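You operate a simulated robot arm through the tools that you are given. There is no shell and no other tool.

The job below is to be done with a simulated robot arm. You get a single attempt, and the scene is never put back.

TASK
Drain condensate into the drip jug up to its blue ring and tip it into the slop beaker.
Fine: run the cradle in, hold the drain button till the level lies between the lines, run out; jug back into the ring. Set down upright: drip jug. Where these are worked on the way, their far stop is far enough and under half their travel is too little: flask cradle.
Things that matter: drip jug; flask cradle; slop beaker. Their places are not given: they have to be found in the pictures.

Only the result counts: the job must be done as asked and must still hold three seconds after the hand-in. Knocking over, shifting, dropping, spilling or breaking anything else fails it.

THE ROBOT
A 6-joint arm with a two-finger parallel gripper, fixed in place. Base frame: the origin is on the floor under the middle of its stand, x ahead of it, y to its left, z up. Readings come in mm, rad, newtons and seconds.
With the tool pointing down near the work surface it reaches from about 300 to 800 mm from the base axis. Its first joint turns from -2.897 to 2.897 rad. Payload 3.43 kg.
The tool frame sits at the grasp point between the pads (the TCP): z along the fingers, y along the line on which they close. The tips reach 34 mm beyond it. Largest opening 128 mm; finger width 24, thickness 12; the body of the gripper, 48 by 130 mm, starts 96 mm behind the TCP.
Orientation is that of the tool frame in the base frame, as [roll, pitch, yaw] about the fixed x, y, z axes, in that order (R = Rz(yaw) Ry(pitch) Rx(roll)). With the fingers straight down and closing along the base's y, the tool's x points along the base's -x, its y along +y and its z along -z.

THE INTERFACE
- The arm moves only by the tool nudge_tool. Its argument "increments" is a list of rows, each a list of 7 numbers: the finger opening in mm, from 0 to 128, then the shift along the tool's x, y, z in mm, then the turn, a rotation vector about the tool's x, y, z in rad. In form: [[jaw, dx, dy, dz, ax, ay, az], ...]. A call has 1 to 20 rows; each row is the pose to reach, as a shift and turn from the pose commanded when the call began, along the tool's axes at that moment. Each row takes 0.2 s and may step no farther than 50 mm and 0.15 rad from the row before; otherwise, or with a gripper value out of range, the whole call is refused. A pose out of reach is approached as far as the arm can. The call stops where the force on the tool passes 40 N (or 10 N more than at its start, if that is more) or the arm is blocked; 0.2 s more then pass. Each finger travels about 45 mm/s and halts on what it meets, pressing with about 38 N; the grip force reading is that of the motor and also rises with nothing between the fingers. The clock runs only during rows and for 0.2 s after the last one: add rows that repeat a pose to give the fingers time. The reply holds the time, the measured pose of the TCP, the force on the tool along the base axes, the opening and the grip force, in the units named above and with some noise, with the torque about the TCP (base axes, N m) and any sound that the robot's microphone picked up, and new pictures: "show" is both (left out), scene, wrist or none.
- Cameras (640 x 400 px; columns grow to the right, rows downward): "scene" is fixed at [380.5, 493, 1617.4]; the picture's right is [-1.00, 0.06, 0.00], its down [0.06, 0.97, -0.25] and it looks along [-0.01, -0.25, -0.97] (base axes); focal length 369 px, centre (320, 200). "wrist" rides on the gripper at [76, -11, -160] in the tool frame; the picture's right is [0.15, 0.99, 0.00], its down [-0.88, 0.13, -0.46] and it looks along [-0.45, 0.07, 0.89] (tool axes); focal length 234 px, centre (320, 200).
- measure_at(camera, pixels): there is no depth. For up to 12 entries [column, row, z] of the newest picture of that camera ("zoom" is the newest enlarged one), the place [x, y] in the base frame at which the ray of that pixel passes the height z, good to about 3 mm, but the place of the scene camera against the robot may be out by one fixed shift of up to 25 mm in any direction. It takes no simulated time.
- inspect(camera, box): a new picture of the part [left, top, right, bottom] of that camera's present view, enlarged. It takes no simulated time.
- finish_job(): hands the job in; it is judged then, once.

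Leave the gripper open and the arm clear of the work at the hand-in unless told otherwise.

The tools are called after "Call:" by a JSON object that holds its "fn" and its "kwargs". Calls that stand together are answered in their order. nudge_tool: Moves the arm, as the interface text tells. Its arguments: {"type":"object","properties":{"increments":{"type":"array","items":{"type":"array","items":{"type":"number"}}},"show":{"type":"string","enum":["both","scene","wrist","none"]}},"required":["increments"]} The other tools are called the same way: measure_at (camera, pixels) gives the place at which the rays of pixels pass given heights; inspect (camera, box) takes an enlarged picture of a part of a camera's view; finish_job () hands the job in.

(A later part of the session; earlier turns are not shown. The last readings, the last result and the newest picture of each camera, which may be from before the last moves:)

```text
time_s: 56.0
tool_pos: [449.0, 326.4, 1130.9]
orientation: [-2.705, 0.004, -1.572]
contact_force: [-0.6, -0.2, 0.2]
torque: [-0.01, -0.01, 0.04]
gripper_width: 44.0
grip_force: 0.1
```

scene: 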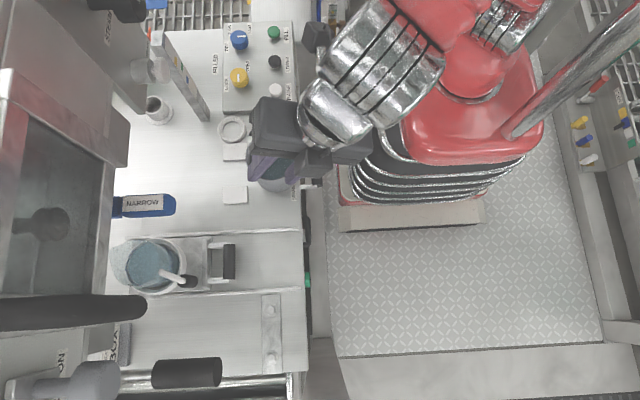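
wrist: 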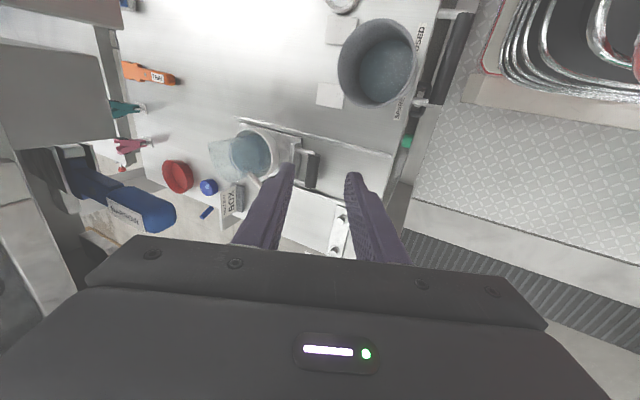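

The bar shows at wrist (311,170). I measure its position.

Call:
{"fn": "inspect", "kwargs": {"camera": "wrist", "box": [280, 130, 350, 210]}}

Call:
{"fn": "measure_at", "kwargs": {"camera": "wrist", "pixels": [[311.3, 169.7, 858], [310, 152, 858], [313, 188, 858]]}}

Call:
{"fn": "measure_at", "kwargs": {"camera": "scene", "pixels": [[229, 262, 858], [331.4, 255.9, 858]]}}

```text
5.00 times, centred on (315, 170) of wrist
```

zoom: 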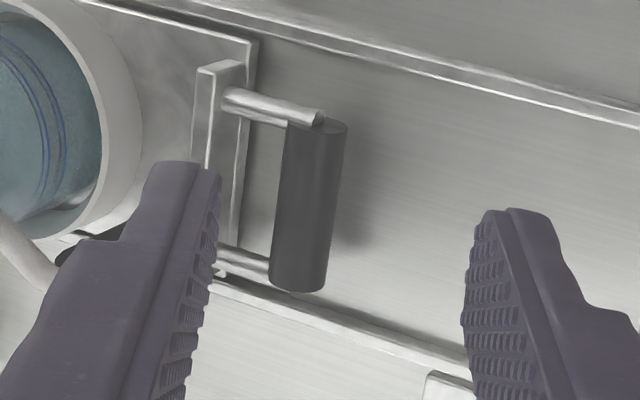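

```text
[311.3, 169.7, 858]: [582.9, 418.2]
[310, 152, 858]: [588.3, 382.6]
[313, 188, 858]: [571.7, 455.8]
```

```text
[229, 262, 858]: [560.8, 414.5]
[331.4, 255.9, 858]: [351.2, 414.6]
```

Bar centre ≈ (579,421,858), matching where I released it. I go over it and then descend along the tool axis.

Call:
{"fn": "nudge_tool", "kwargs": {"increments": [[44, -30, -0.7, 30, 0, 0, 0], [44, -60, -1.4, 60, 0, 0, 0], [44, -85, -2, 95, 0, 0, 0], [44, -94.6, -2.5, 130, 0, 0, 0], [44, -94.6, -2.5, 165, 0, 0, 0], [44, -94.6, -2.5, 200, 0, 0, 0], [44, -94.6, -2.5, 230, 0, 0, 0], [44, -94.6, -2.5, 230, 0, 0, 0]], "show": "wrist"}}

Call:
{"fn": "inspect", "kwargs": {"camera": "wrist", "box": [230, 80, 420, 260]}}

```text
time_s: 57.8
tool_pos: [548.7, 422.4, 924.7]
orientation: [-2.705, 0.005, -1.57]
contact_force: [-1.7, -0.2, -0.2]
torque: [0.02, -0.01, 0.0]
gripper_width: 44.0
grip_force: 0.1
```

wrist: 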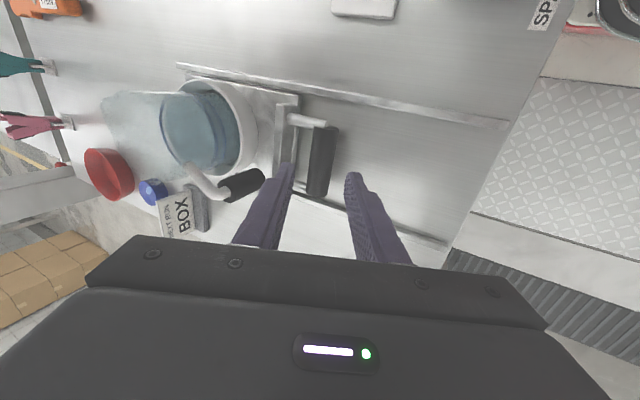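

```text
2.22 times, centred on (325, 170) of wrist
```

zoom: 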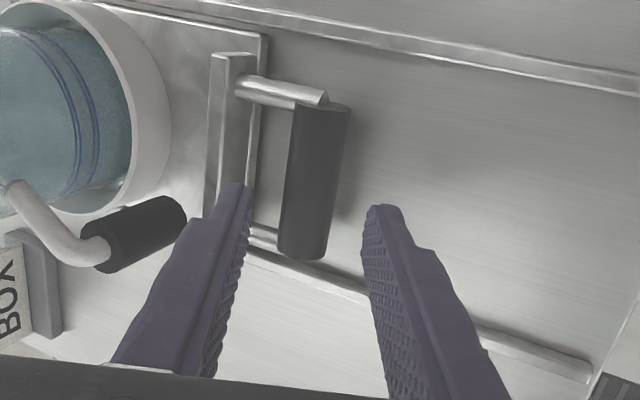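

Aligned; descending the last 50 mm along the tool axis so the bar is between the fingers, then closing.

Call:
{"fn": "nudge_tool", "kwargs": {"increments": [[44, 1, 0.5, 20, 0, 0, 0], [44, 1, 0.8, 38, 0, 0, 0], [44, 1, 0.8, 50, 0, 0, 0], [44, 1, 0.8, 50, 0, 0, 0]], "show": "wrist"}}

Call:
{"fn": "inspect", "kwargs": {"camera": "wrist", "box": [230, 80, 420, 260]}}

```text
time_s: 58.8
tool_pos: [570.0, 424.1, 877.5]
orientation: [-2.705, 0.001, -1.571]
contact_force: [-0.3, -0.2, 0.5]
torque: [0.0, 0.01, -0.02]
gripper_width: 44.3
grip_force: 0.1
```

wrist: 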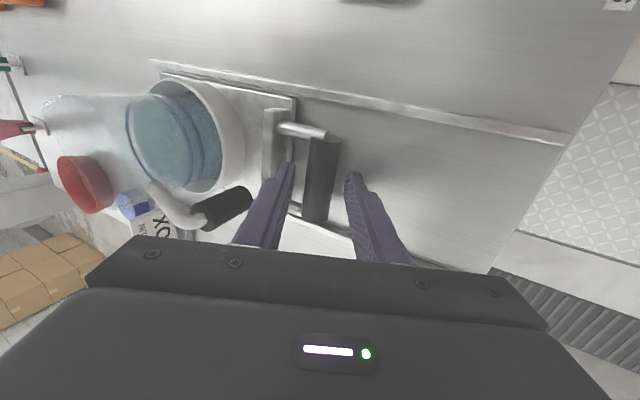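

```text
2.22 times, centred on (325, 170) of wrist
```

zoom: 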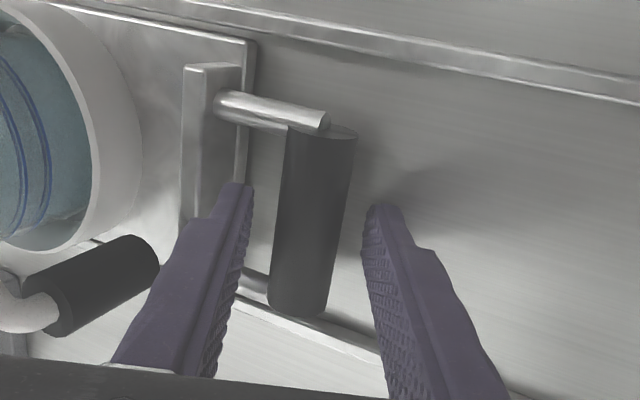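

The bar is between the fingers. Close, then pull out gently (liquid inside): 100 mm first at ~50 mm/s.

Call:
{"fn": "nudge_tool", "kwargs": {"increments": [[30, 0, 0, 0, 0, 0, 0], [15, 0, 0, 0, 0, 0, 0], [15, 0, 0, 0, 0, 0, 0]], "show": "none"}}

Call:
{"fn": "nudge_tool", "kwargs": {"increments": [[15, 0, 1.8, -0.8, 0, 0, 0], [15, 0, 5.4, -2.5, 0, 0, 0], [15, 0, 10.9, -5.1, 0, 0, 0], [15, 0, 18.1, -8.4, 0, 0, 0], [15, 0, 27.2, -12.7, 0, 0, 0], [15, 0, 36.3, -16.9, 0, 0, 0], [15, 0, 45.3, -21.1, 0, 0, 0], [15, 0, 54.4, -25.3, 0, 0, 0], [15, 0, 63.5, -29.5, 0, 0, 0], [15, 0, 72.5, -33.7, 0, 0, 0], [15, 0, 79.8, -37.1, 0, 0, 0], [15, 0, 85.2, -39.6, 0, 0, 0], [15, 0, 88.9, -41.3, 0, 0, 0], [15, 0, 90.7, -42.2, 0, 0, 0]], "show": "scene"}}

```text
time_s: 59.6
tool_pos: [569.8, 423.9, 877.3]
orientation: [-2.706, 0.002, -1.572]
contact_force: [0.7, 0.3, 0.5]
torque: [0.02, -0.04, 0.07]
gripper_width: 24.5
grip_force: 42.8
```

```text
time_s: 62.6
tool_pos: [468.7, 423.1, 876.9]
orientation: [-2.708, 0.004, -1.57]
contact_force: [2.3, 25.5, -21.2]
torque: [0.74, 0.11, 0.35]
gripper_width: 24.4
grip_force: 45.4
```

scene: 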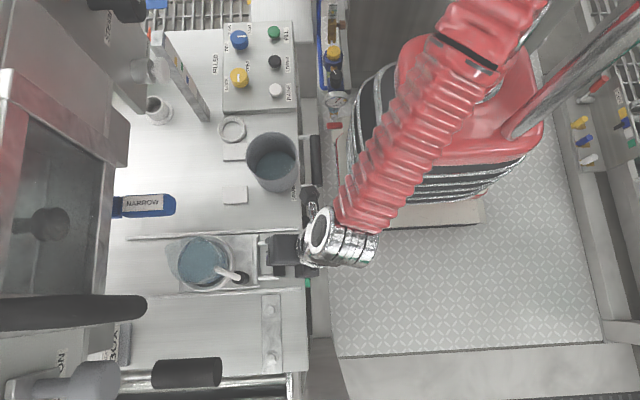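

Moving well; plate unmoved. A sideways force of 25 N has built up, so I add 1.5 mm of +y while pulling the next 100 mm.

Call:
{"fn": "nudge_tool", "kwargs": {"increments": [[15, -1, 1.8, -0.8, 0, 0, 0], [15, -1.5, 5.4, -2.5, 0, 0, 0], [15, -1.5, 10.9, -5.1, 0, 0, 0], [15, -1.5, 18.1, -8.4, 0, 0, 0], [15, -1.5, 27.2, -12.7, 0, 0, 0], [15, -1.5, 36.3, -16.9, 0, 0, 0], [15, -1.5, 45.3, -21.1, 0, 0, 0], [15, -1.5, 54.4, -25.3, 0, 0, 0], [15, -1.5, 63.5, -29.5, 0, 0, 0], [15, -1.5, 72.5, -33.7, 0, 0, 0], [15, -1.5, 79.8, -37.1, 0, 0, 0], [15, -1.5, 85.2, -39.6, 0, 0, 0], [15, -1.5, 88.9, -41.3, 0, 0, 0], [15, -1.5, 90.7, -42.2, 0, 0, 0]], "show": "scene"}}

Call:
{"fn": "inspect", "kwargs": {"camera": "scene", "box": [200, 200, 340, 310]}}

Call:
{"fn": "inspect", "kwargs": {"camera": "scene", "box": [200, 0, 340, 110]}}

```text
time_s: 65.6
tool_pos: [370.0, 424.1, 877.8]
orientation: [-2.707, 0.001, -1.571]
contact_force: [3.7, 2.0, -9.0]
torque: [0.96, -0.01, 0.52]
gripper_width: 24.6
grip_force: 45.1
```

scene: 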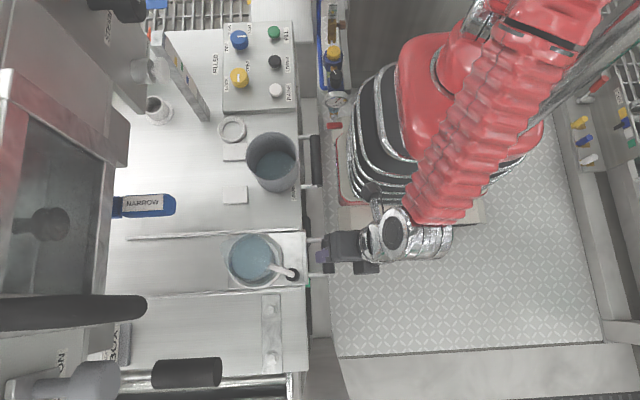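

```text
3.64 times, centred on (270, 255) of scene
```

zoom: 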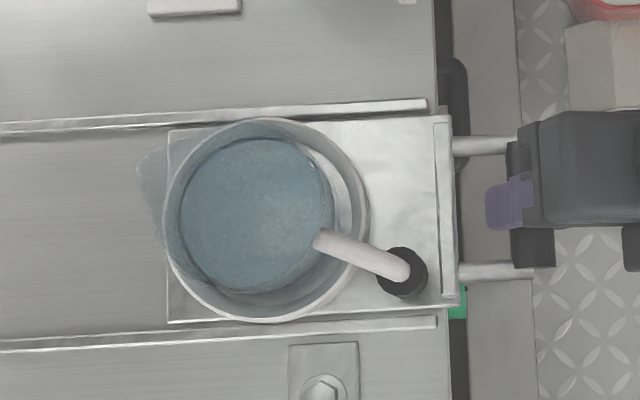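

```text
3.64 times, centred on (270, 55) of scene
```

zoom: 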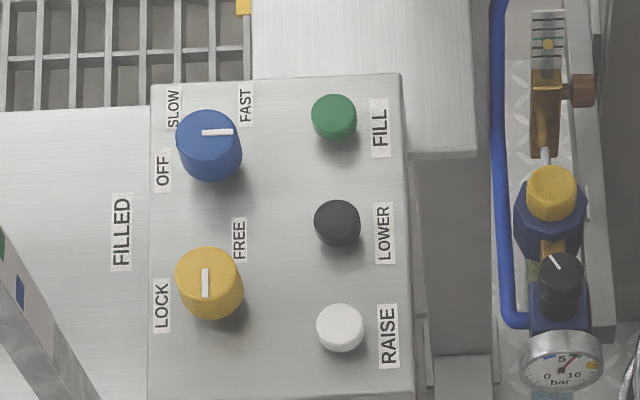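

The plate is exactly in place; the cradle is still ≈6 mm from its original outer position (459 vs 470 zoom px). Pull 5.5 mm more, then release.

Call:
{"fn": "nudge_tool", "kwargs": {"increments": [[15, 0, 1.8, -0.8, 0, 0, 0], [15, 0, 3.6, -1.7, 0, 0, 0], [15, 0, 5.0, -2.3, 0, 0, 0], [15, 0, 5.0, -2.3, 0, 0, 0]], "show": "none"}}

Call:
{"fn": "inspect", "kwargs": {"camera": "scene", "box": [200, 200, 340, 310]}}

Call:
{"fn": "inspect", "kwargs": {"camera": "scene", "box": [200, 0, 340, 110]}}

```text
time_s: 66.6
tool_pos: [363.6, 423.4, 878.4]
orientation: [-2.708, 0.002, -1.571]
contact_force: [2.0, 2.6, -15.1]
torque: [0.13, 0.09, 0.04]
gripper_width: 24.7
grip_force: 44.9
```

```text
3.64 times, centred on (270, 255) of scene
```

zoom: 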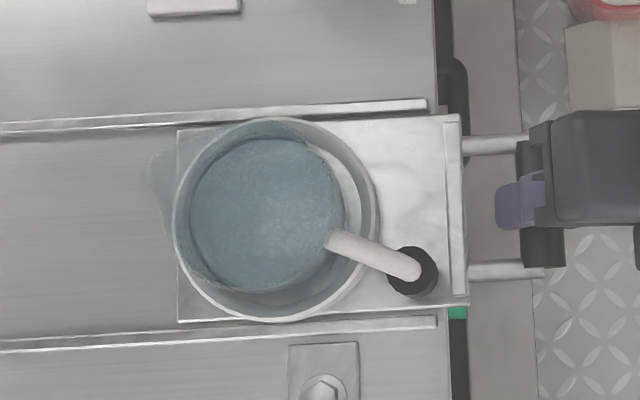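

```text
3.64 times, centred on (270, 55) of scene
```

zoom: 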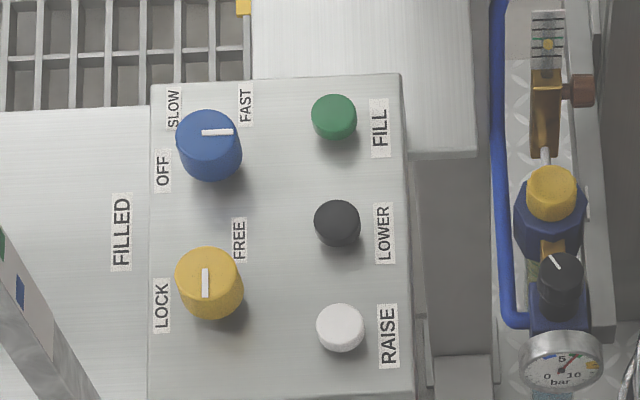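

Cradle is back within a millimetre; plate unmoved. Release the bar and retreat along the tool axis.

Call:
{"fn": "nudge_tool", "kwargs": {"increments": [[44, 0, 0, 0, 0, 0, 0], [44, 0, 0, 0, 0, 0, 0], [44, 0, 0, -20, 0, 0, 0], [44, 0, 0, -60, 0, 0, 0], [44, 0, 0, -105, 0, 0, 0], [44, 0, 0, -150, 0, 0, 0], [44, 0, 0, -180, 0, 0, 0], [44, 0, 0, -180, 0, 0, 0]], "show": "scene"}}

Call:
{"fn": "inspect", "kwargs": {"camera": "scene", "box": [220, 225, 320, 295]}}

Call:
{"fn": "inspect", "kwargs": {"camera": "wrist", "box": [100, 30, 340, 200]}}

```text
time_s: 68.4
tool_pos: [286.5, 423.0, 1041.7]
orientation: [-2.706, 0.003, -1.57]
contact_force: [0.3, -0.1, -0.8]
torque: [0.0, 0.0, 0.01]
gripper_width: 44.2
grip_force: 0.2
```

scene: 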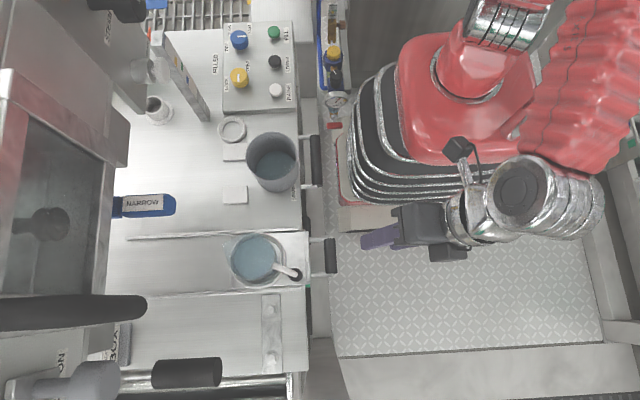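

```text
5.71 times, centred on (270, 260) of scene
```

zoom: 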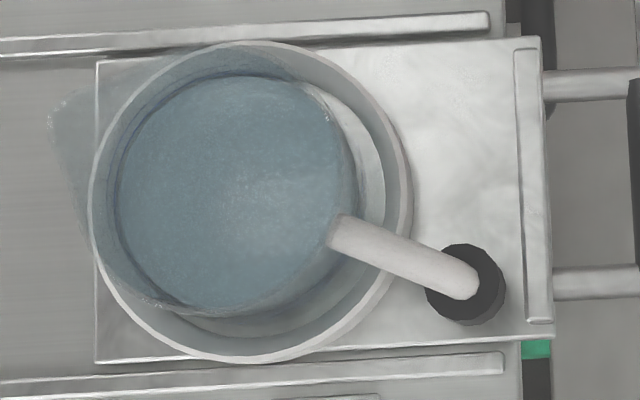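

```text
2.35 times, centred on (220, 115) of wrist
```

zoom: 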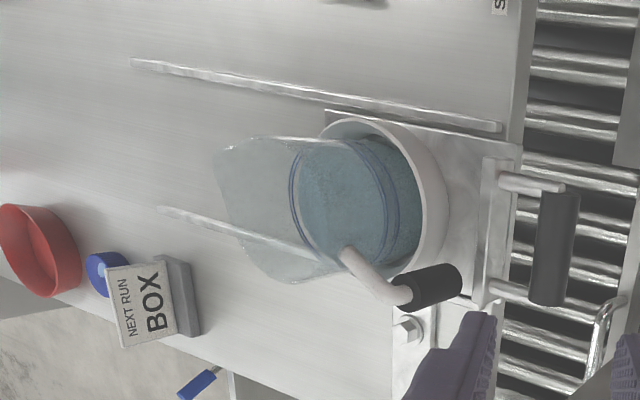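

Jug (filled to the ring) is in its seat. I measure the black grip's top and bottom ends in this wrist view.

Call:
{"fn": "measure_at", "kwargs": {"camera": "wrist", "pixels": [[254, 154.1, 914], [254, 154.1, 905], [279, 150.5, 864], [279, 150.5, 870], [266.5, 152.5, 890]]}}

Call:
{"fn": "measure_at", "kwargs": {"camera": "scene", "pixels": [[295.6, 274.7, 914], [257.7, 260, 860], [271, 309.4, 843]]}}

```text
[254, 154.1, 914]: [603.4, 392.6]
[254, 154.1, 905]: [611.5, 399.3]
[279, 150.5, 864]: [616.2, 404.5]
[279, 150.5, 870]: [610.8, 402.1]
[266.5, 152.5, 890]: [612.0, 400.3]
```

```text
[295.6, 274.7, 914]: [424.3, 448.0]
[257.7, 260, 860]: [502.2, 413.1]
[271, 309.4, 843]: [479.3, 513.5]
```

Those wrist rays referred to an older picture; the newest enlarged one is current, so I measure on "zoom" instead.

Call:
{"fn": "measure_at", "kwargs": {"camera": "zoom", "pixels": [[400, 292, 914], [400, 292, 905], [460, 283, 864], [460, 283, 870], [430, 287, 890], [410, 330, 843], [411, 190, 860]]}}

```text
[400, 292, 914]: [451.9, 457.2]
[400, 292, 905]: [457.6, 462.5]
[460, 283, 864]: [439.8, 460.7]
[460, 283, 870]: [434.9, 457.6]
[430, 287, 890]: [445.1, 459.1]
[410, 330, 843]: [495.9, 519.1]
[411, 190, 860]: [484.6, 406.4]
```

The grip is centred at about (445,459), z≈890. Plan: tool pointing outward at yaw 64°, 20° downward, camera on top, fingers closing radially around the grip (one finger between grip and jug), so that pouring is a roll. First roll −90° here.

Call:
{"fn": "nudge_tool", "kwargs": {"increments": [[44, 0, 0, 0, 0, 0, -0.14], [44, 0, 0, 0, 0, 0, -0.28], [44, 0, 0, 0, 0, 0, -0.42], [44, 0, 0, 0, 0, 0, -0.56], [44, 0, 0, 0, 0, 0, -0.7], [44, 0, 0, 0, 0, 0, -0.84], [44, 0, 0, 0, 0, 0, -0.98], [44, 0, 0, 0, 0, 0, -1.12], [44, 0, 0, 0, 0, 0, -1.26], [44, 0, 0, 0, 0, 0, -1.4], [44, 0, 0, 0, 0, 0, -1.5], [44, 0, 0, 0, 0, 0, -1.571]], "show": "none"}}

```text
time_s: 71.0
tool_pos: [287.4, 423.9, 1041.7]
orientation: [-3.141, -0.437, -0.001]
contact_force: [-0.3, 0.1, 0.4]
torque: [-0.02, -0.01, -0.03]
gripper_width: 44.2
grip_force: 0.0
```

Now tilt up to 20° below horizontal and move to (400,330,1060).

Call:
{"fn": "nudge_tool", "kwargs": {"increments": [[44, 18, 16, 5, 0, 0.13, 0], [44, 37, 31, 10, 0, 0.26, 0], [44, 55, 47, 16, 0, 0.39, 0], [44, 73, 63, 21, 0, 0.53, 0], [44, 92, 78, 26, 0, 0.66, 0], [44, 109.8, 93.9, 31, 0, 0.786, 0], [44, 109.8, 93.9, 31, 0, 0.786, 0]], "show": "none"}}

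```text
time_s: 72.6
tool_pos: [399.8, 327.9, 1062.3]
orientation: [-3.135, -1.222, -0.007]
contact_force: [0.4, -1.0, -0.1]
torque: [0.03, -0.01, 0.04]
gripper_width: 44.1
grip_force: 0.2
```

Now yaw the tool +64° about the vertical, shifting to (415,370,1062).

Call:
{"fn": "nudge_tool", "kwargs": {"increments": [[44, 0.6, -5, 2, 0.131, 0, -0.048], [44, 1.3, -10, 3.5, 0.262, 0, -0.095], [44, 1.9, -16, 5, 0.394, 0, -0.143], [44, 2.5, -21, 7, 0.525, 0, -0.191], [44, 3.2, -26, 9, 0.656, 0, -0.239], [44, 3.8, -31, 10.5, 0.787, 0, -0.286], [44, 4.4, -37, 12.3, 0.919, 0, -0.334], [44, 5.1, -42, 14.1, 1.05, 0, -0.382], [44, 5.1, -42, 14.1, 1.05, 0, -0.382]], "show": "both"}}

```text
time_s: 74.6
tool_pos: [337.4, 421.7, 1086.2]
orientation: [3.081, -1.209, 0.925]
contact_force: [-0.3, 0.2, 0.2]
torque: [0.02, 0.01, 0.04]
gripper_width: 44.5
grip_force: 0.0
out of reach, approached as far as the arm can: row 5, 6, 7, 8, 9
```

scene: 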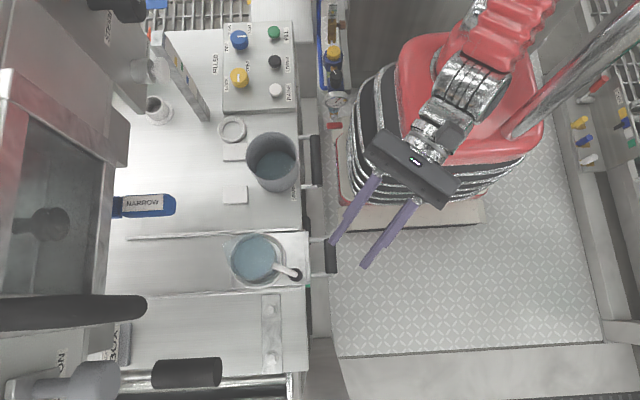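
wrist: 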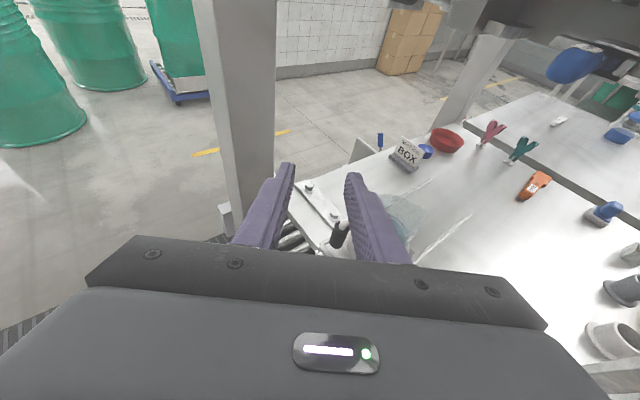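

The turn stalled because the wrist came too near the base; the tool now points ≈49° at (337,422,1086). I move outward to (416,400,1040) and correct the orientation to 64°, 20° down.

Call:
{"fn": "nudge_tool", "kwargs": {"increments": [[44, -11, 24, 16, 0, 0, 0], [44, -22, 49, 33, 0, 0, 0], [44, -32.6, 73, 48.8, 0, 0, 0], [44, -32.6, 73, 48.8, 0.12, 0.007, -0.033], [44, -32.6, 73, 48.8, 0.2405, 0.015, -0.066], [44, -32.6, 73, 48.8, 0.2405, 0.015, -0.066]], "show": "both"}}

```text
time_s: 76.0
tool_pos: [373.2, 435.9, 1055.9]
orientation: [3.038, -1.197, 0.92]
contact_force: [0.4, 0.2, 0.0]
torque: [-0.03, -0.03, -0.04]
gripper_width: 43.8
grip_force: 0.0
out of reach, approached as far as the arm can: row 1, 2, 3, 4, 5, 6
```

scene: 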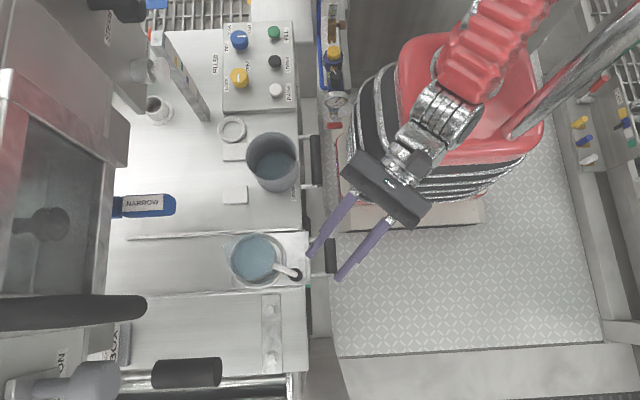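
wrist: 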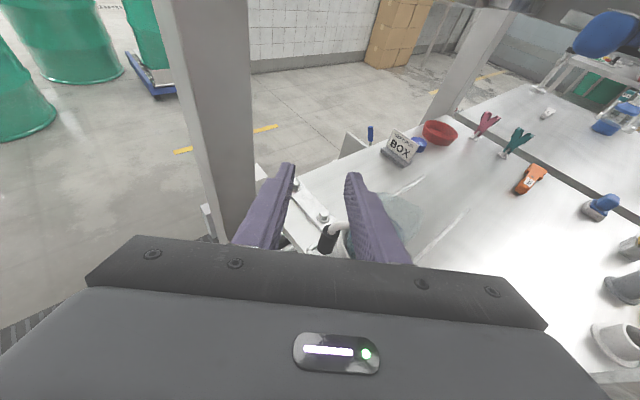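

The outward-pointing pose with positive yaw is blocked (wrist joint limit near tool-along-radius). I change the plan: grip the jug's body from above with the tool straight down, fingers on the sides at right angles to spout/handle — then the weight hangs below the grip and pouring is a plain tilt. First I retrace to (400,328,1062), yaw 0.

Call:
{"fn": "nudge_tool", "kwargs": {"increments": [[44, -3, 13, -8, -0.108, 0.001, 0.046], [44, -6, 27, -17, -0.217, 0.002, 0.092], [44, -8, 40, -25, -0.325, 0.003, 0.139], [44, -11, 53, -33, -0.433, 0.004, 0.185], [44, -14, 67, -41, -0.541, 0.005, 0.231], [44, -17, 80, -50, -0.65, 0.006, 0.277], [44, -19.5, 93.1, -58, -0.758, 0.0066, 0.3236], [44, -19.5, 93.1, -58, -0.758, 0.0066, 0.3236]], "show": "none"}}

```text
time_s: 77.8
tool_pos: [398.3, 324.2, 1062.4]
orientation: [3.139, -1.222, 0.001]
contact_force: [0.6, -0.3, 1.1]
torque: [-0.03, -0.01, 0.06]
gripper_width: 44.1
grip_force: 0.1
```

Retraced. Now I turn the tool straight down and rise to about (430,365,1105).

Call:
{"fn": "nudge_tool", "kwargs": {"increments": [[60, 6, -5, 2, 0, -0.14, 0], [80, 12, -10, 4, 0, -0.28, 0], [100, 18, -15, 6, 0, -0.42, 0], [110, 24, -20, 7, 0, -0.56, 0], [115, 30, -25, 9, 0, -0.7, 0], [115, 36, -30, 11, 0, -0.84, 0], [115, 42, -35, 13, 0, -0.98, 0], [115, 47.9, -40, 14.5, 0, -1.11, 0], [115, 47.9, -40, 14.5, 0, -1.222, 0], [115, 47.9, -40, 14.5, 0, -1.222, 0]], "show": "none"}}

```text
time_s: 80.0
tool_pos: [427.7, 366.0, 1103.2]
orientation: [3.14, 0.002, 0.002]
contact_force: [-0.7, -0.1, 0.0]
torque: [-0.01, 0.01, -0.02]
gripper_width: 114.9
grip_force: 0.0
```

Tool vertical. Now I roll back +206° about the tool axis (in two calls) so that tool x points along the handle side (154°).

Call:
{"fn": "nudge_tool", "kwargs": {"increments": [[115, 0, 0, 0, 0, 0, 0.14], [115, 0, 0, 0, 0, 0, 0.28], [115, 0, 0, 0, 0, 0, 0.42], [115, 0, 0, 0, 0, 0, 0.56], [115, 0, 0, 0, 0, 0, 0.7], [115, 0, 0, 0, 0, 0, 0.84], [115, 0, 0, 0, 0, 0, 0.98], [115, 0, 0, 0, 0, 0, 1.12], [115, 0, 0, 0, 0, 0, 1.26], [115, 0, 0, 0, 0, 0, 1.4], [115, 0, 0, 0, 0, 0, 1.54], [115, 0, 0, 0, 0, 0, 1.68], [115, 0, 0, 0, 0, 0, 1.797]], "show": "none"}}

Call:
{"fn": "nudge_tool", "kwargs": {"increments": [[115, 0, 0, 0, 0, 0, 0.14], [115, 0, 0, 0, 0, 0, 0.28], [115, 0, 0, 0, 0, 0, 0.42], [115, 0, 0, 0, 0, 0, 0.56], [115, 0, 0, 0, 0, 0, 0.7], [115, 0, 0, 0, 0, 0, 0.84], [115, 0, 0, 0, 0, 0, 0.98], [115, 0, 0, 0, 0, 0, 1.12], [115, 0, 0, 0, 0, 0, 1.26], [115, 0, 0, 0, 0, 0, 1.4], [115, 0, 0, 0, 0, 0, 1.54], [115, 0, 0, 0, 0, 0, 1.68], [115, 0, 0, 0, 0, 0, 1.797]], "show": "both"}}

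```text
time_s: 82.8
tool_pos: [428.4, 366.1, 1103.0]
orientation: [3.141, -0.001, -1.798]
contact_force: [-0.4, 0.4, 0.0]
torque: [-0.03, -0.01, 0.03]
gripper_width: 115.3
grip_force: 0.1
```

```text
time_s: 85.6
tool_pos: [427.4, 365.6, 1102.9]
orientation: [3.141, 0.0, 2.688]
contact_force: [-0.4, -0.8, -0.1]
torque: [0.04, -0.01, 0.0]
gripper_width: 114.7
grip_force: 0.2
```

scene: 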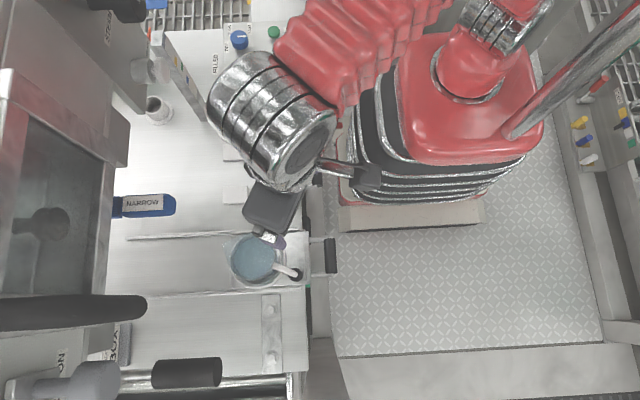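
wrist: 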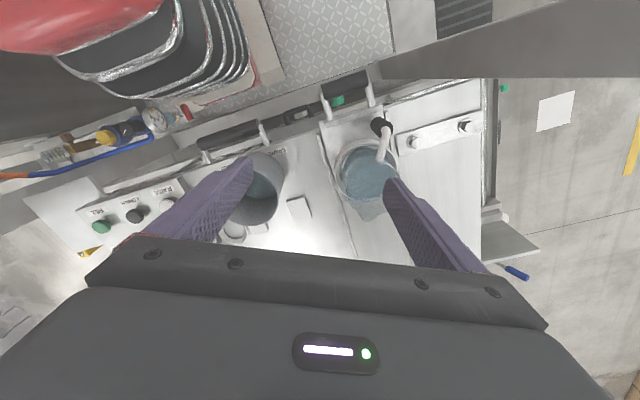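

The tool now points down with tool x at 154°. I enlarge the jug in the wrist view to get its axis, rim and width.

Call:
{"fn": "inspect", "kwargs": {"camera": "wrist", "box": [320, 105, 420, 230]}}

```text
3.20 times, centred on (370, 168) of wrist
```

zoom: 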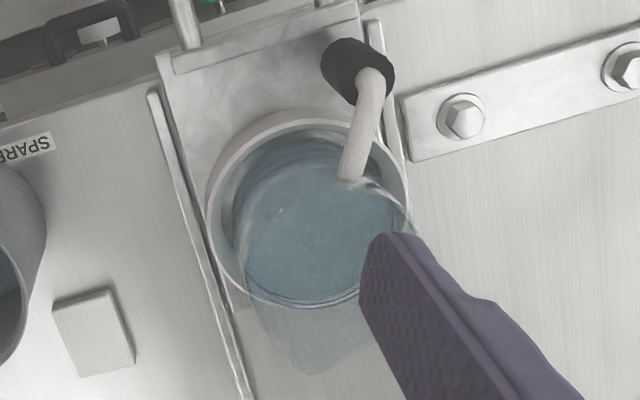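

The right finger hides part of it. I centre the tool over the jug at (515,425,1090).

Call:
{"fn": "nudge_tool", "kwargs": {"increments": [[120, -18, 30, 4, 0, 0, 0], [125, -36, 61, 9, 0, 0, 0], [128, -53.3, 91.6, 13, 0, 0, 0], [128, -53.3, 91.6, 13, 0, 0, 0]], "show": "wrist"}}

Call:
{"fn": "inspect", "kwargs": {"camera": "wrist", "box": [240, 100, 400, 240]}}

```text
time_s: 86.6
tool_pos: [517.9, 423.0, 1090.1]
orientation: [3.141, 0.0, 2.692]
contact_force: [-0.4, 0.2, -0.7]
torque: [0.01, -0.02, 0.01]
gripper_width: 128.0
grip_force: 0.0
```

wrist: 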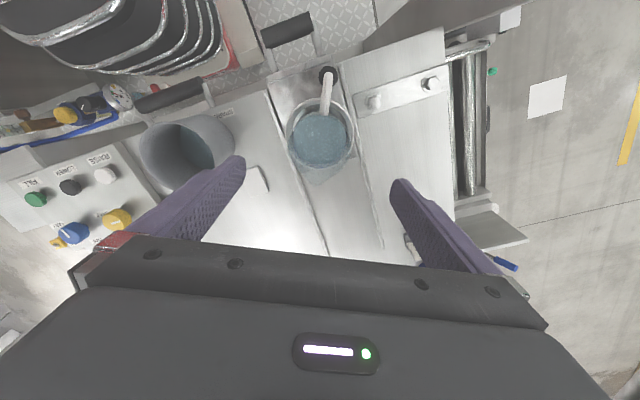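

```text
2.86 times, centred on (320, 170) of wrist
```

zoom: 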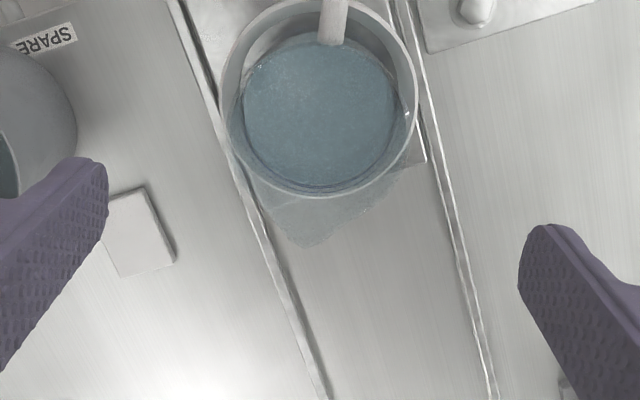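

Now the handle (326,73) and spout are nearly in line with the tool's x axis. I measure key points on the enlarged picture: ring edges, liquid surface edges, and spout tip.

Call:
{"fn": "measure_at", "kwargs": {"camera": "zoom", "pixels": [[219, 100, 862], [418, 100, 862], [330, 197, 862], [242, 112, 892], [394, 112, 892], [318, 190, 892], [318, 32, 892], [307, 246, 955], [307, 246, 945], [332, 40, 930]]}}

Call:
{"fn": "measure_at", "kwargs": {"camera": "wrist", "pixels": [[327, 73, 914], [326, 84, 928], [373, 102, 843]]}}

```text
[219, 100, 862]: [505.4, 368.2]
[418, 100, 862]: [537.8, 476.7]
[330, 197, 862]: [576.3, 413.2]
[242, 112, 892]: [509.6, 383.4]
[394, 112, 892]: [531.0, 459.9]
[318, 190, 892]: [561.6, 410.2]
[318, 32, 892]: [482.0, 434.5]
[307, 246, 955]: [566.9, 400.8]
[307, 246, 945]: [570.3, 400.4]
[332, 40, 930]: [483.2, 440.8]
```

```text
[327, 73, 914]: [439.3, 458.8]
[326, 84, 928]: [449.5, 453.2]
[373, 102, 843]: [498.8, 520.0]
```

Ring centre ≈ (521,422), OD 113; liquid surface diameter ≈80, jug centre ≈ (521,422); spout at about −25° and handle at 155° – matching the tool's x axis. I lower to z=990 first (tips just above the rim) and check.

Call:
{"fn": "nudge_tool", "kwargs": {"increments": [[128, -1, 0.2, 35, 0, 0, 0], [128, -2, 0.4, 70, 0, 0, 0], [128, -3.2, 0.45, 95, 0, 0, 0], [128, -3.2, 0.45, 95, 0, 0, 0]], "show": "wrist"}}

Call:
{"fn": "inspect", "kwargs": {"camera": "wrist", "box": [200, 60, 440, 250]}}

Call:
{"fn": "inspect", "kwargs": {"camera": "scene", "box": [180, 180, 340, 300]}}

```text
time_s: 87.6
tool_pos: [518.9, 422.2, 994.7]
orientation: [-3.141, 0.0, 2.69]
contact_force: [0.2, -0.7, 0.0]
torque: [-0.03, 0.04, 0.01]
gripper_width: 128.0
grip_force: 0.0
```

wrist: 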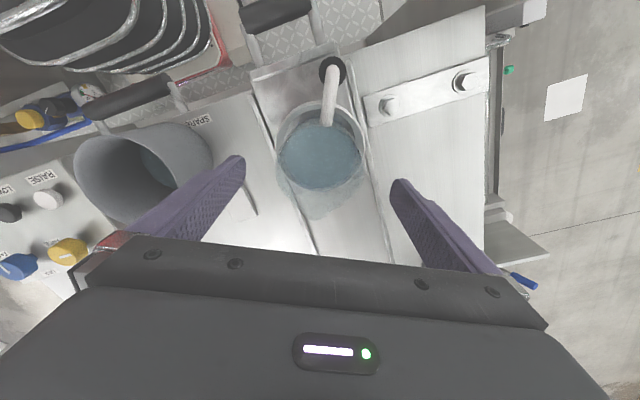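

```text
2.11 times, centred on (320, 155) of wrist
```

zoom: 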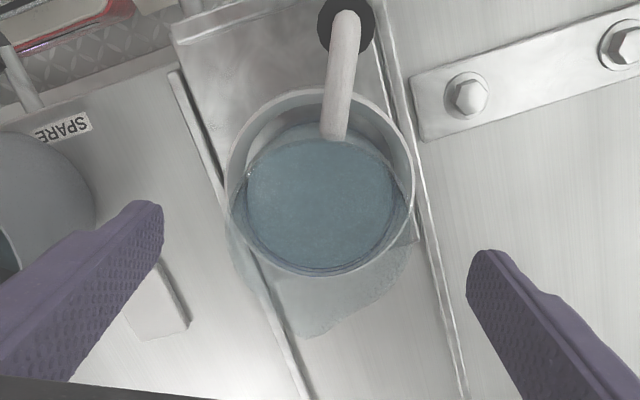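

```text
3.33 times, centred on (260, 240) of scene
```

zoom: 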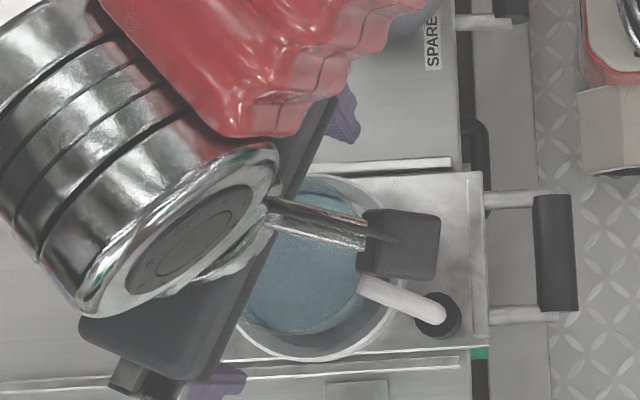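

The jug is centred between the fingers. I check its rim width at z≈943 before going down.

Call:
{"fn": "inspect", "kwargs": {"camera": "wrist", "box": [265, 90, 375, 225]}}

```text
2.96 times, centred on (320, 158) of wrist
```

zoom: 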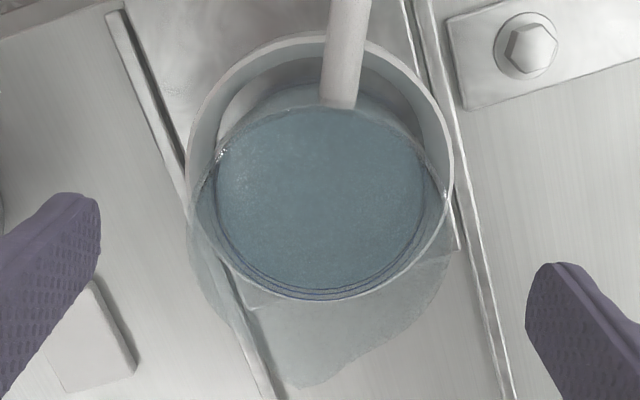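

Call:
{"fn": "measure_at", "kwargs": {"camera": "zoom", "pixels": [[187, 235, 945], [452, 220, 945], [187, 235, 925], [452, 220, 925], [300, 388, 955], [340, 107, 945], [218, 190, 892], [424, 190, 892]]}}

```text
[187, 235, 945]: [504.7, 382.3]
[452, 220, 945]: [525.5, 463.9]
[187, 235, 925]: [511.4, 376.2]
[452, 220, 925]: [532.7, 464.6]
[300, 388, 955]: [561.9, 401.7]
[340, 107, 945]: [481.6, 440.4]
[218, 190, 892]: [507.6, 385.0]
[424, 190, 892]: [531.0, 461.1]
```

Rim OD ≈84 mm, fits easily. Descend to TCP z≈912 (tips 878, above the seat ring).

Call:
{"fn": "nudge_tool", "kwargs": {"increments": [[128, 0, 0, 30, 0, 0, 0], [128, 0, 0, 60, 0, 0, 0], [128, 0, 0, 82, 0, 0, 0], [128, 0, 0, 82, 0, 0, 0]], "show": "wrist"}}

Call:
{"fn": "inspect", "kwargs": {"camera": "wrist", "box": [200, 60, 440, 250]}}

```text
time_s: 88.6
tool_pos: [519.3, 424.4, 911.6]
orientation: [-3.141, 0.0, 2.693]
contact_force: [0.2, -0.7, 0.3]
torque: [0.01, 0.02, 0.02]
gripper_width: 127.8
grip_force: 0.1
```

wrist: 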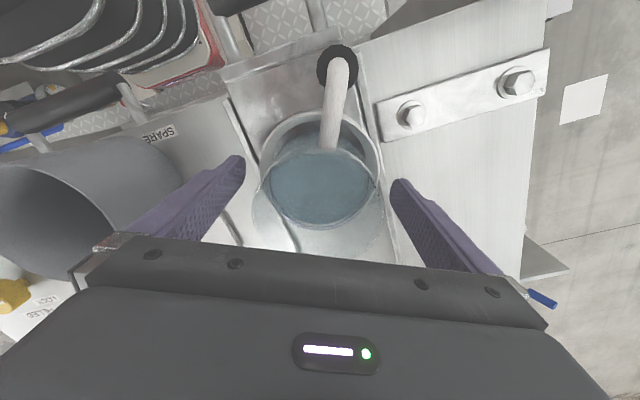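

```text
2.11 times, centred on (320, 155) of wrist
```

zoom: 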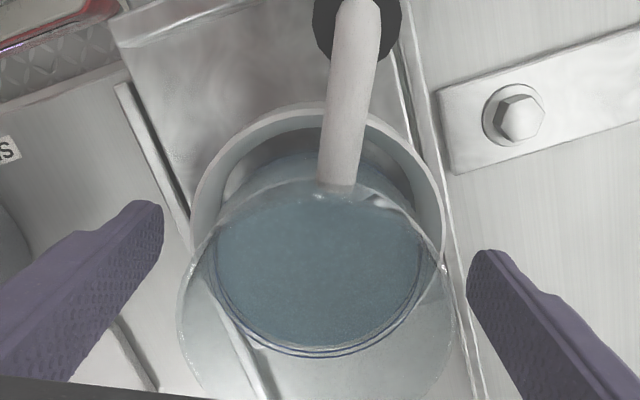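

Both fingers clear the jug evenly. Closing gently.

Call:
{"fn": "nudge_tool", "kwargs": {"increments": [[115, 0, 0, 0, 0, 0, 0], [100, 0, 0, 0, 0, 0, 0], [90, 0, 0, 0, 0, 0, 0], [82, 0, 0, 0, 0, 0, 0], [70, 0, 0, 0, 0, 0, 0], [70, 0, 0, 0, 0, 0, 0]], "show": "wrist"}}

Call:
{"fn": "inspect", "kwargs": {"camera": "wrist", "box": [200, 60, 440, 250]}}

```text
time_s: 90.0
tool_pos: [520.1, 424.1, 911.1]
orientation: [-3.138, 0.0, 2.691]
contact_force: [0.0, -0.9, 0.9]
torque: [0.02, 0.01, -0.01]
gripper_width: 81.6
grip_force: 38.1
```

wrist: 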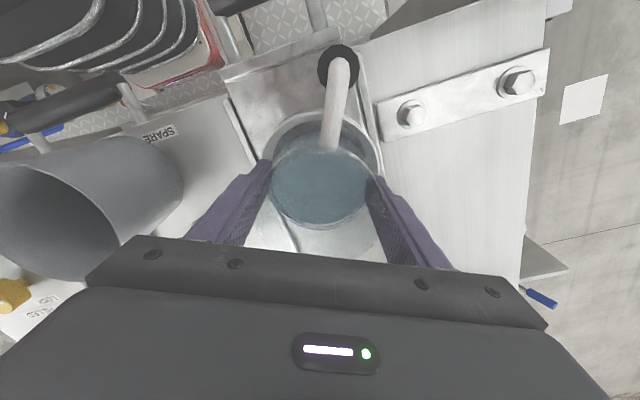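

```text
2.11 times, centred on (320, 155) of wrist
```

zoom: 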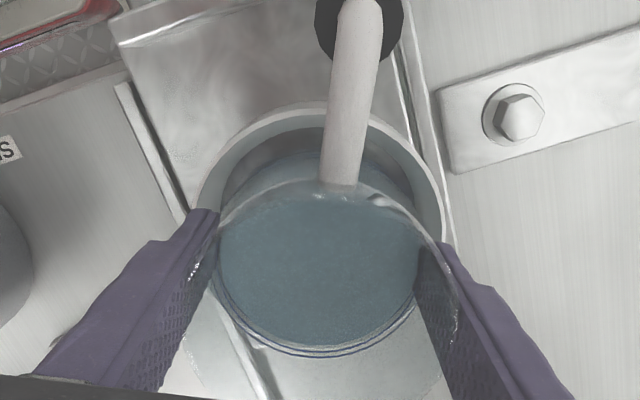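

Gripped (81.6 mm, 38 N). Lift 10 mm slowly and check the hold.

Call:
{"fn": "nudge_tool", "kwargs": {"increments": [[70, 0, 0, -2, 0, 0, 0], [70, 0, 0, -5, 0, 0, 0], [70, 0, 0, -10, 0, 0, 0], [70, 0, 0, -10, 0, 0, 0]], "show": "wrist"}}

Call:
{"fn": "inspect", "kwargs": {"camera": "wrist", "box": [200, 60, 440, 250]}}

```text
time_s: 91.0
tool_pos: [519.0, 423.8, 923.1]
orientation: [-3.141, 0.001, 2.693]
contact_force: [-0.3, 0.4, -3.9]
torque: [-0.03, -0.06, 0.01]
gripper_width: 81.3
grip_force: 38.0
```

wrist: 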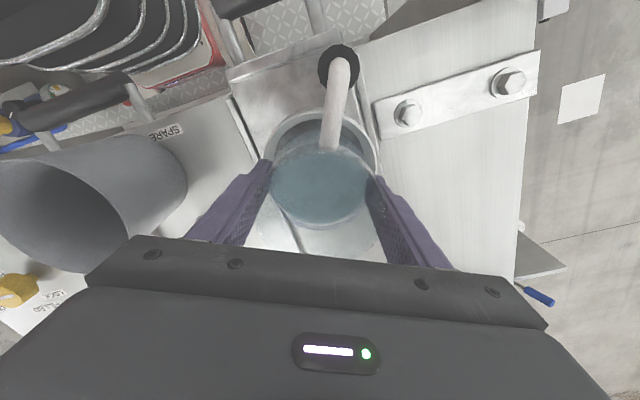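

```text
2.11 times, centred on (320, 155) of wrist
```

zoom: 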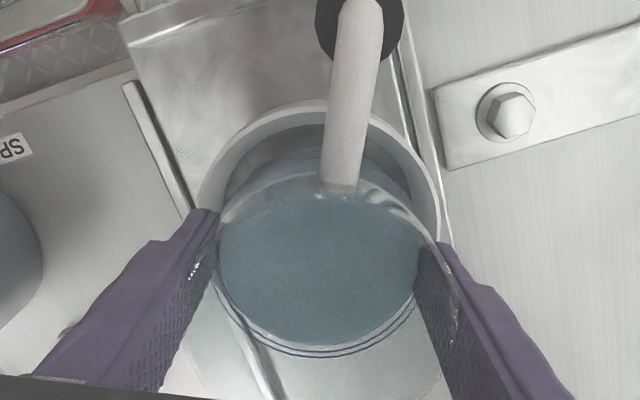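

The jug is held securely (≈0.4 kg). Before choosing the pour direction I check obstacles: the scale post and panel positions.

Call:
{"fn": "measure_at", "kwargs": {"camera": "scene", "pixels": [[203, 120, 832], [193, 118, 832], [210, 112, 832], [258, 65, 870], [295.5, 108.6, 860], [222, 108, 860], [271.6, 155.8, 930], [275.5, 89, 890]]}}

Call:
{"fn": "inspect", "kwargs": {"camera": "scene", "box": [130, 20, 250, 150]}}

```text
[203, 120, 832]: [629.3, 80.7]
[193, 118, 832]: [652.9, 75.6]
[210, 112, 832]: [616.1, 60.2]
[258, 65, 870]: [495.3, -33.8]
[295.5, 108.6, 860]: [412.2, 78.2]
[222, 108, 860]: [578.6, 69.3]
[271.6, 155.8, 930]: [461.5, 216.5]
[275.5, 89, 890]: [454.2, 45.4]
```

```text
3.08 times, centred on (190, 85) of scene
```

zoom: 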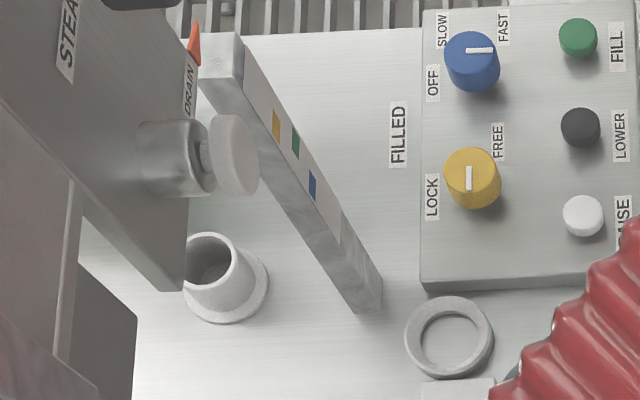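

The post (x≥640, y≤92) and panel (y≤88) are clear of a pour toward direction 135° (jug at about (519,187), arm coming from the −x+y side). Now lift straight up to z≈1090, smoothly.

Call:
{"fn": "nudge_tool", "kwargs": {"increments": [[70, 0, 0, -5, 0, 0, 0], [70, 0, 0, -15, 0, 0, 0], [70, 0, 0, -30, 0, 0, 0], [70, 0, 0, -48, 0, 0, 0], [70, 0, 0, -68, 0, 0, 0], [70, 0, 0, -88, 0, 0, 0], [70, 0, 0, -108, 0, 0, 0], [70, 0, 0, -128, 0, 0, 0], [70, 0, 0, -145, 0, 0, 0], [70, 0, 0, -158, 0, 0, 0], [70, 0, 0, -165, 0, 0, 0], [70, 0, 0, -167, 0, 0, 0]], "show": "both"}}

```text
time_s: 93.6
tool_pos: [520.3, 423.3, 1090.6]
orientation: [3.141, -0.001, 2.692]
contact_force: [0.0, 0.3, -4.0]
torque: [-0.02, -0.07, 0.0]
gripper_width: 81.3
grip_force: 38.3
```

scene: 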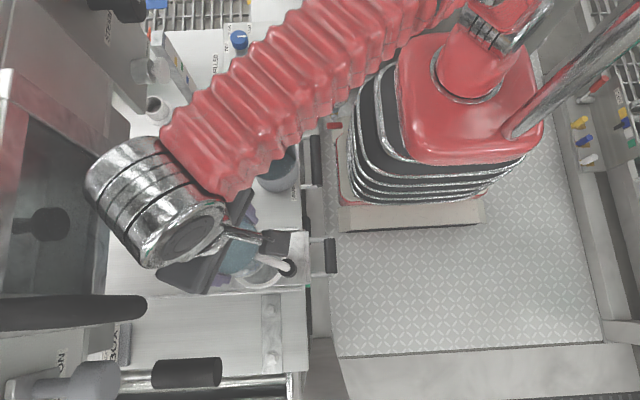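
wrist: 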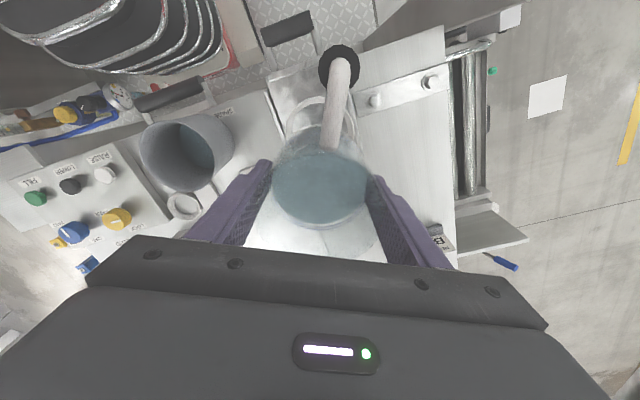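

Jug held level, nothing disturbed. Move back toward the robot over (470,320) at this height.

Call:
{"fn": "nudge_tool", "kwargs": {"increments": [[70, 0, -5, 0, 0, 0, 0], [70, 0, -15, 0, 0, 0, 0], [70, 0, -30, 0, 0, 0, 0], [70, 0, -48, 0, 0, 0, 0], [70, 0, -66, 0, 0, 0, 0], [70, 0, -84, 0, 0, 0, 0], [70, 0, -99, 0, 0, 0, 0], [70, 0, -109, 0, 0, 0, 0], [70, 0, -114.5, 0, 0, 0, 0]], "show": "none"}}

Call:
{"fn": "nudge_tool", "kwargs": {"increments": [[70, 0, 0, 0, 0, 0, -0.03], [70, 0, 0, 0, 0, 0, -0.09], [70, 0, 0, 0, 0, 0, -0.17], [70, 0, 0, 0, 0, 0, -0.26], [70, 0, 0, 0, 0, 0, -0.35], [70, 0, 0, 0, 0, 0, -0.44], [70, 0, 0, 0, 0, 0, -0.53], [70, 0, 0, 0, 0, 0, -0.62], [70, 0, 0, 0, 0, 0, -0.71], [70, 0, 0, 0, 0, 0, -0.8], [70, 0, 0, 0, 0, 0, -0.89], [70, 0, 0, 0, 0, 0, -0.98], [70, 0, 0, 0, 0, 0, -1.07], [70, 0, 0, 0, 0, 0, -1.16], [70, 0, 0, 0, 0, 0, -1.25], [70, 0, 0, 0, 0, 0, -1.33], [70, 0, 0, 0, 0, 0, -1.39], [70, 0, 0, 0, 0, 0, -1.4]], "show": "scene"}}

```text
time_s: 95.6
tool_pos: [469.6, 320.8, 1089.9]
orientation: [3.141, 0.0, 2.691]
contact_force: [0.2, 0.1, -3.9]
torque: [-0.03, -0.05, -0.02]
gripper_width: 81.6
grip_force: 37.5
```

```text
time_s: 99.4
tool_pos: [470.0, 320.1, 1089.5]
orientation: [-3.141, -0.002, -2.192]
contact_force: [0.2, -0.4, -4.0]
torque: [0.08, -0.03, -0.01]
gripper_width: 81.2
grip_force: 37.7
```

scene: 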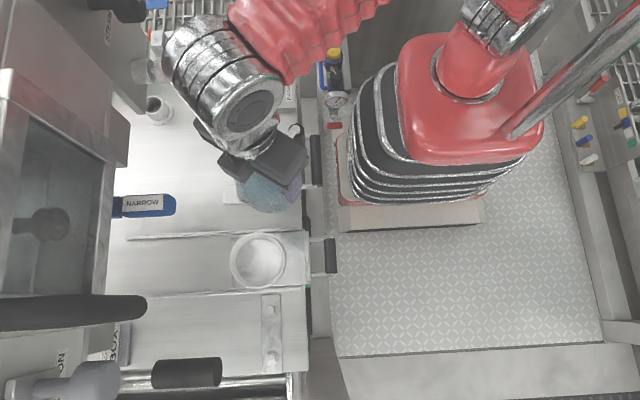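

Half of the turn done, jug level (torque steady). Continue −1.41 rad.

Call:
{"fn": "nudge_tool", "kwargs": {"increments": [[70, 0, 0, 0, 0, 0, -0.03], [70, 0, 0, 0, 0, 0, -0.09], [70, 0, 0, 0, 0, 0, -0.17], [70, 0, 0, 0, 0, 0, -0.26], [70, 0, 0, 0, 0, 0, -0.35], [70, 0, 0, 0, 0, 0, -0.44], [70, 0, 0, 0, 0, 0, -0.53], [70, 0, 0, 0, 0, 0, -0.62], [70, 0, 0, 0, 0, 0, -0.71], [70, 0, 0, 0, 0, 0, -0.8], [70, 0, 0, 0, 0, 0, -0.89], [70, 0, 0, 0, 0, 0, -0.98], [70, 0, 0, 0, 0, 0, -1.07], [70, 0, 0, 0, 0, 0, -1.16], [70, 0, 0, 0, 0, 0, -1.25], [70, 0, 0, 0, 0, 0, -1.34], [70, 0, 0, 0, 0, 0, -1.39], [70, 0, 0, 0, 0, 0, -1.407]], "show": "both"}}

```text
time_s: 103.2
tool_pos: [469.4, 319.5, 1090.2]
orientation: [-3.141, -0.001, -0.784]
contact_force: [0.3, -0.6, -3.4]
torque: [0.04, 0.06, 0.02]
gripper_width: 81.2
grip_force: 37.7
```

scene: 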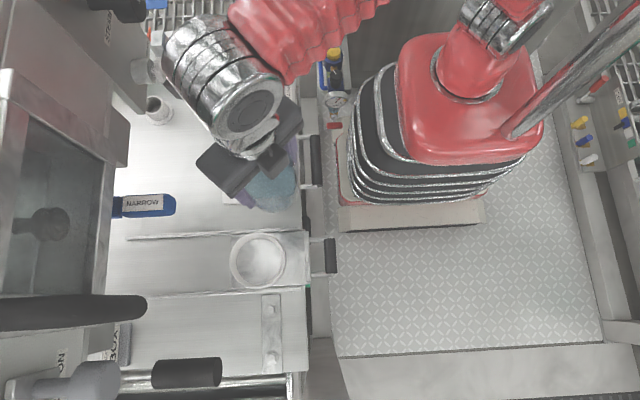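
wrist: 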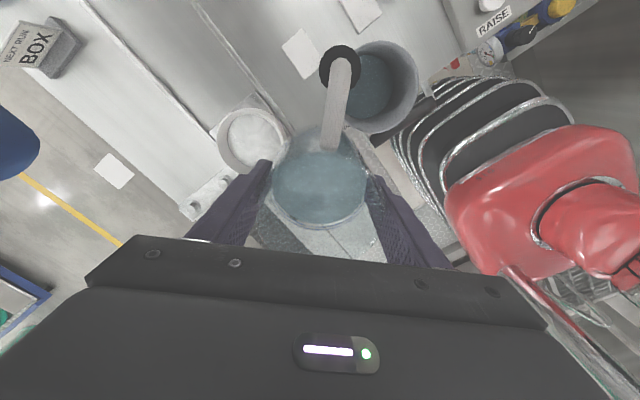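

The jug's spout now faces 135°. The beaker is visible at (378,88) behind the handle; I zoom to confirm its rim centre.

Call:
{"fn": "inspect", "kwargs": {"camera": "wrist", "box": [310, 20, 450, 160]}}

```text
2.86 times, centred on (380, 90) of wrist
```

zoom: 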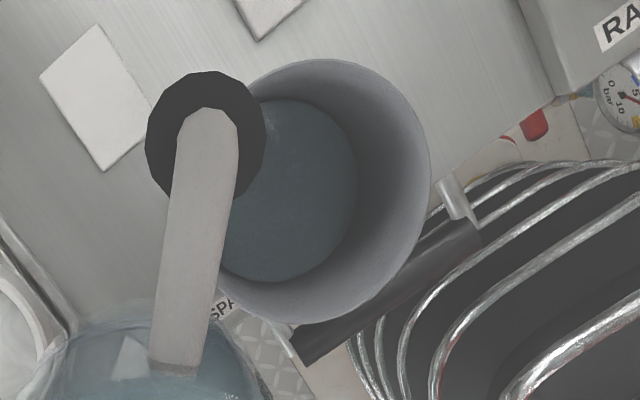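

Call:
{"fn": "measure_at", "kwargs": {"camera": "zoom", "pixels": [[303, 191, 930], [432, 190, 930], [330, 60, 930], [315, 323, 930], [303, 191, 940]]}}

```text
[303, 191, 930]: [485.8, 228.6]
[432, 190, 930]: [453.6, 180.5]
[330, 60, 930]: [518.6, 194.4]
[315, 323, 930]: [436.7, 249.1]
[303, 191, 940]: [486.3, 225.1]
```

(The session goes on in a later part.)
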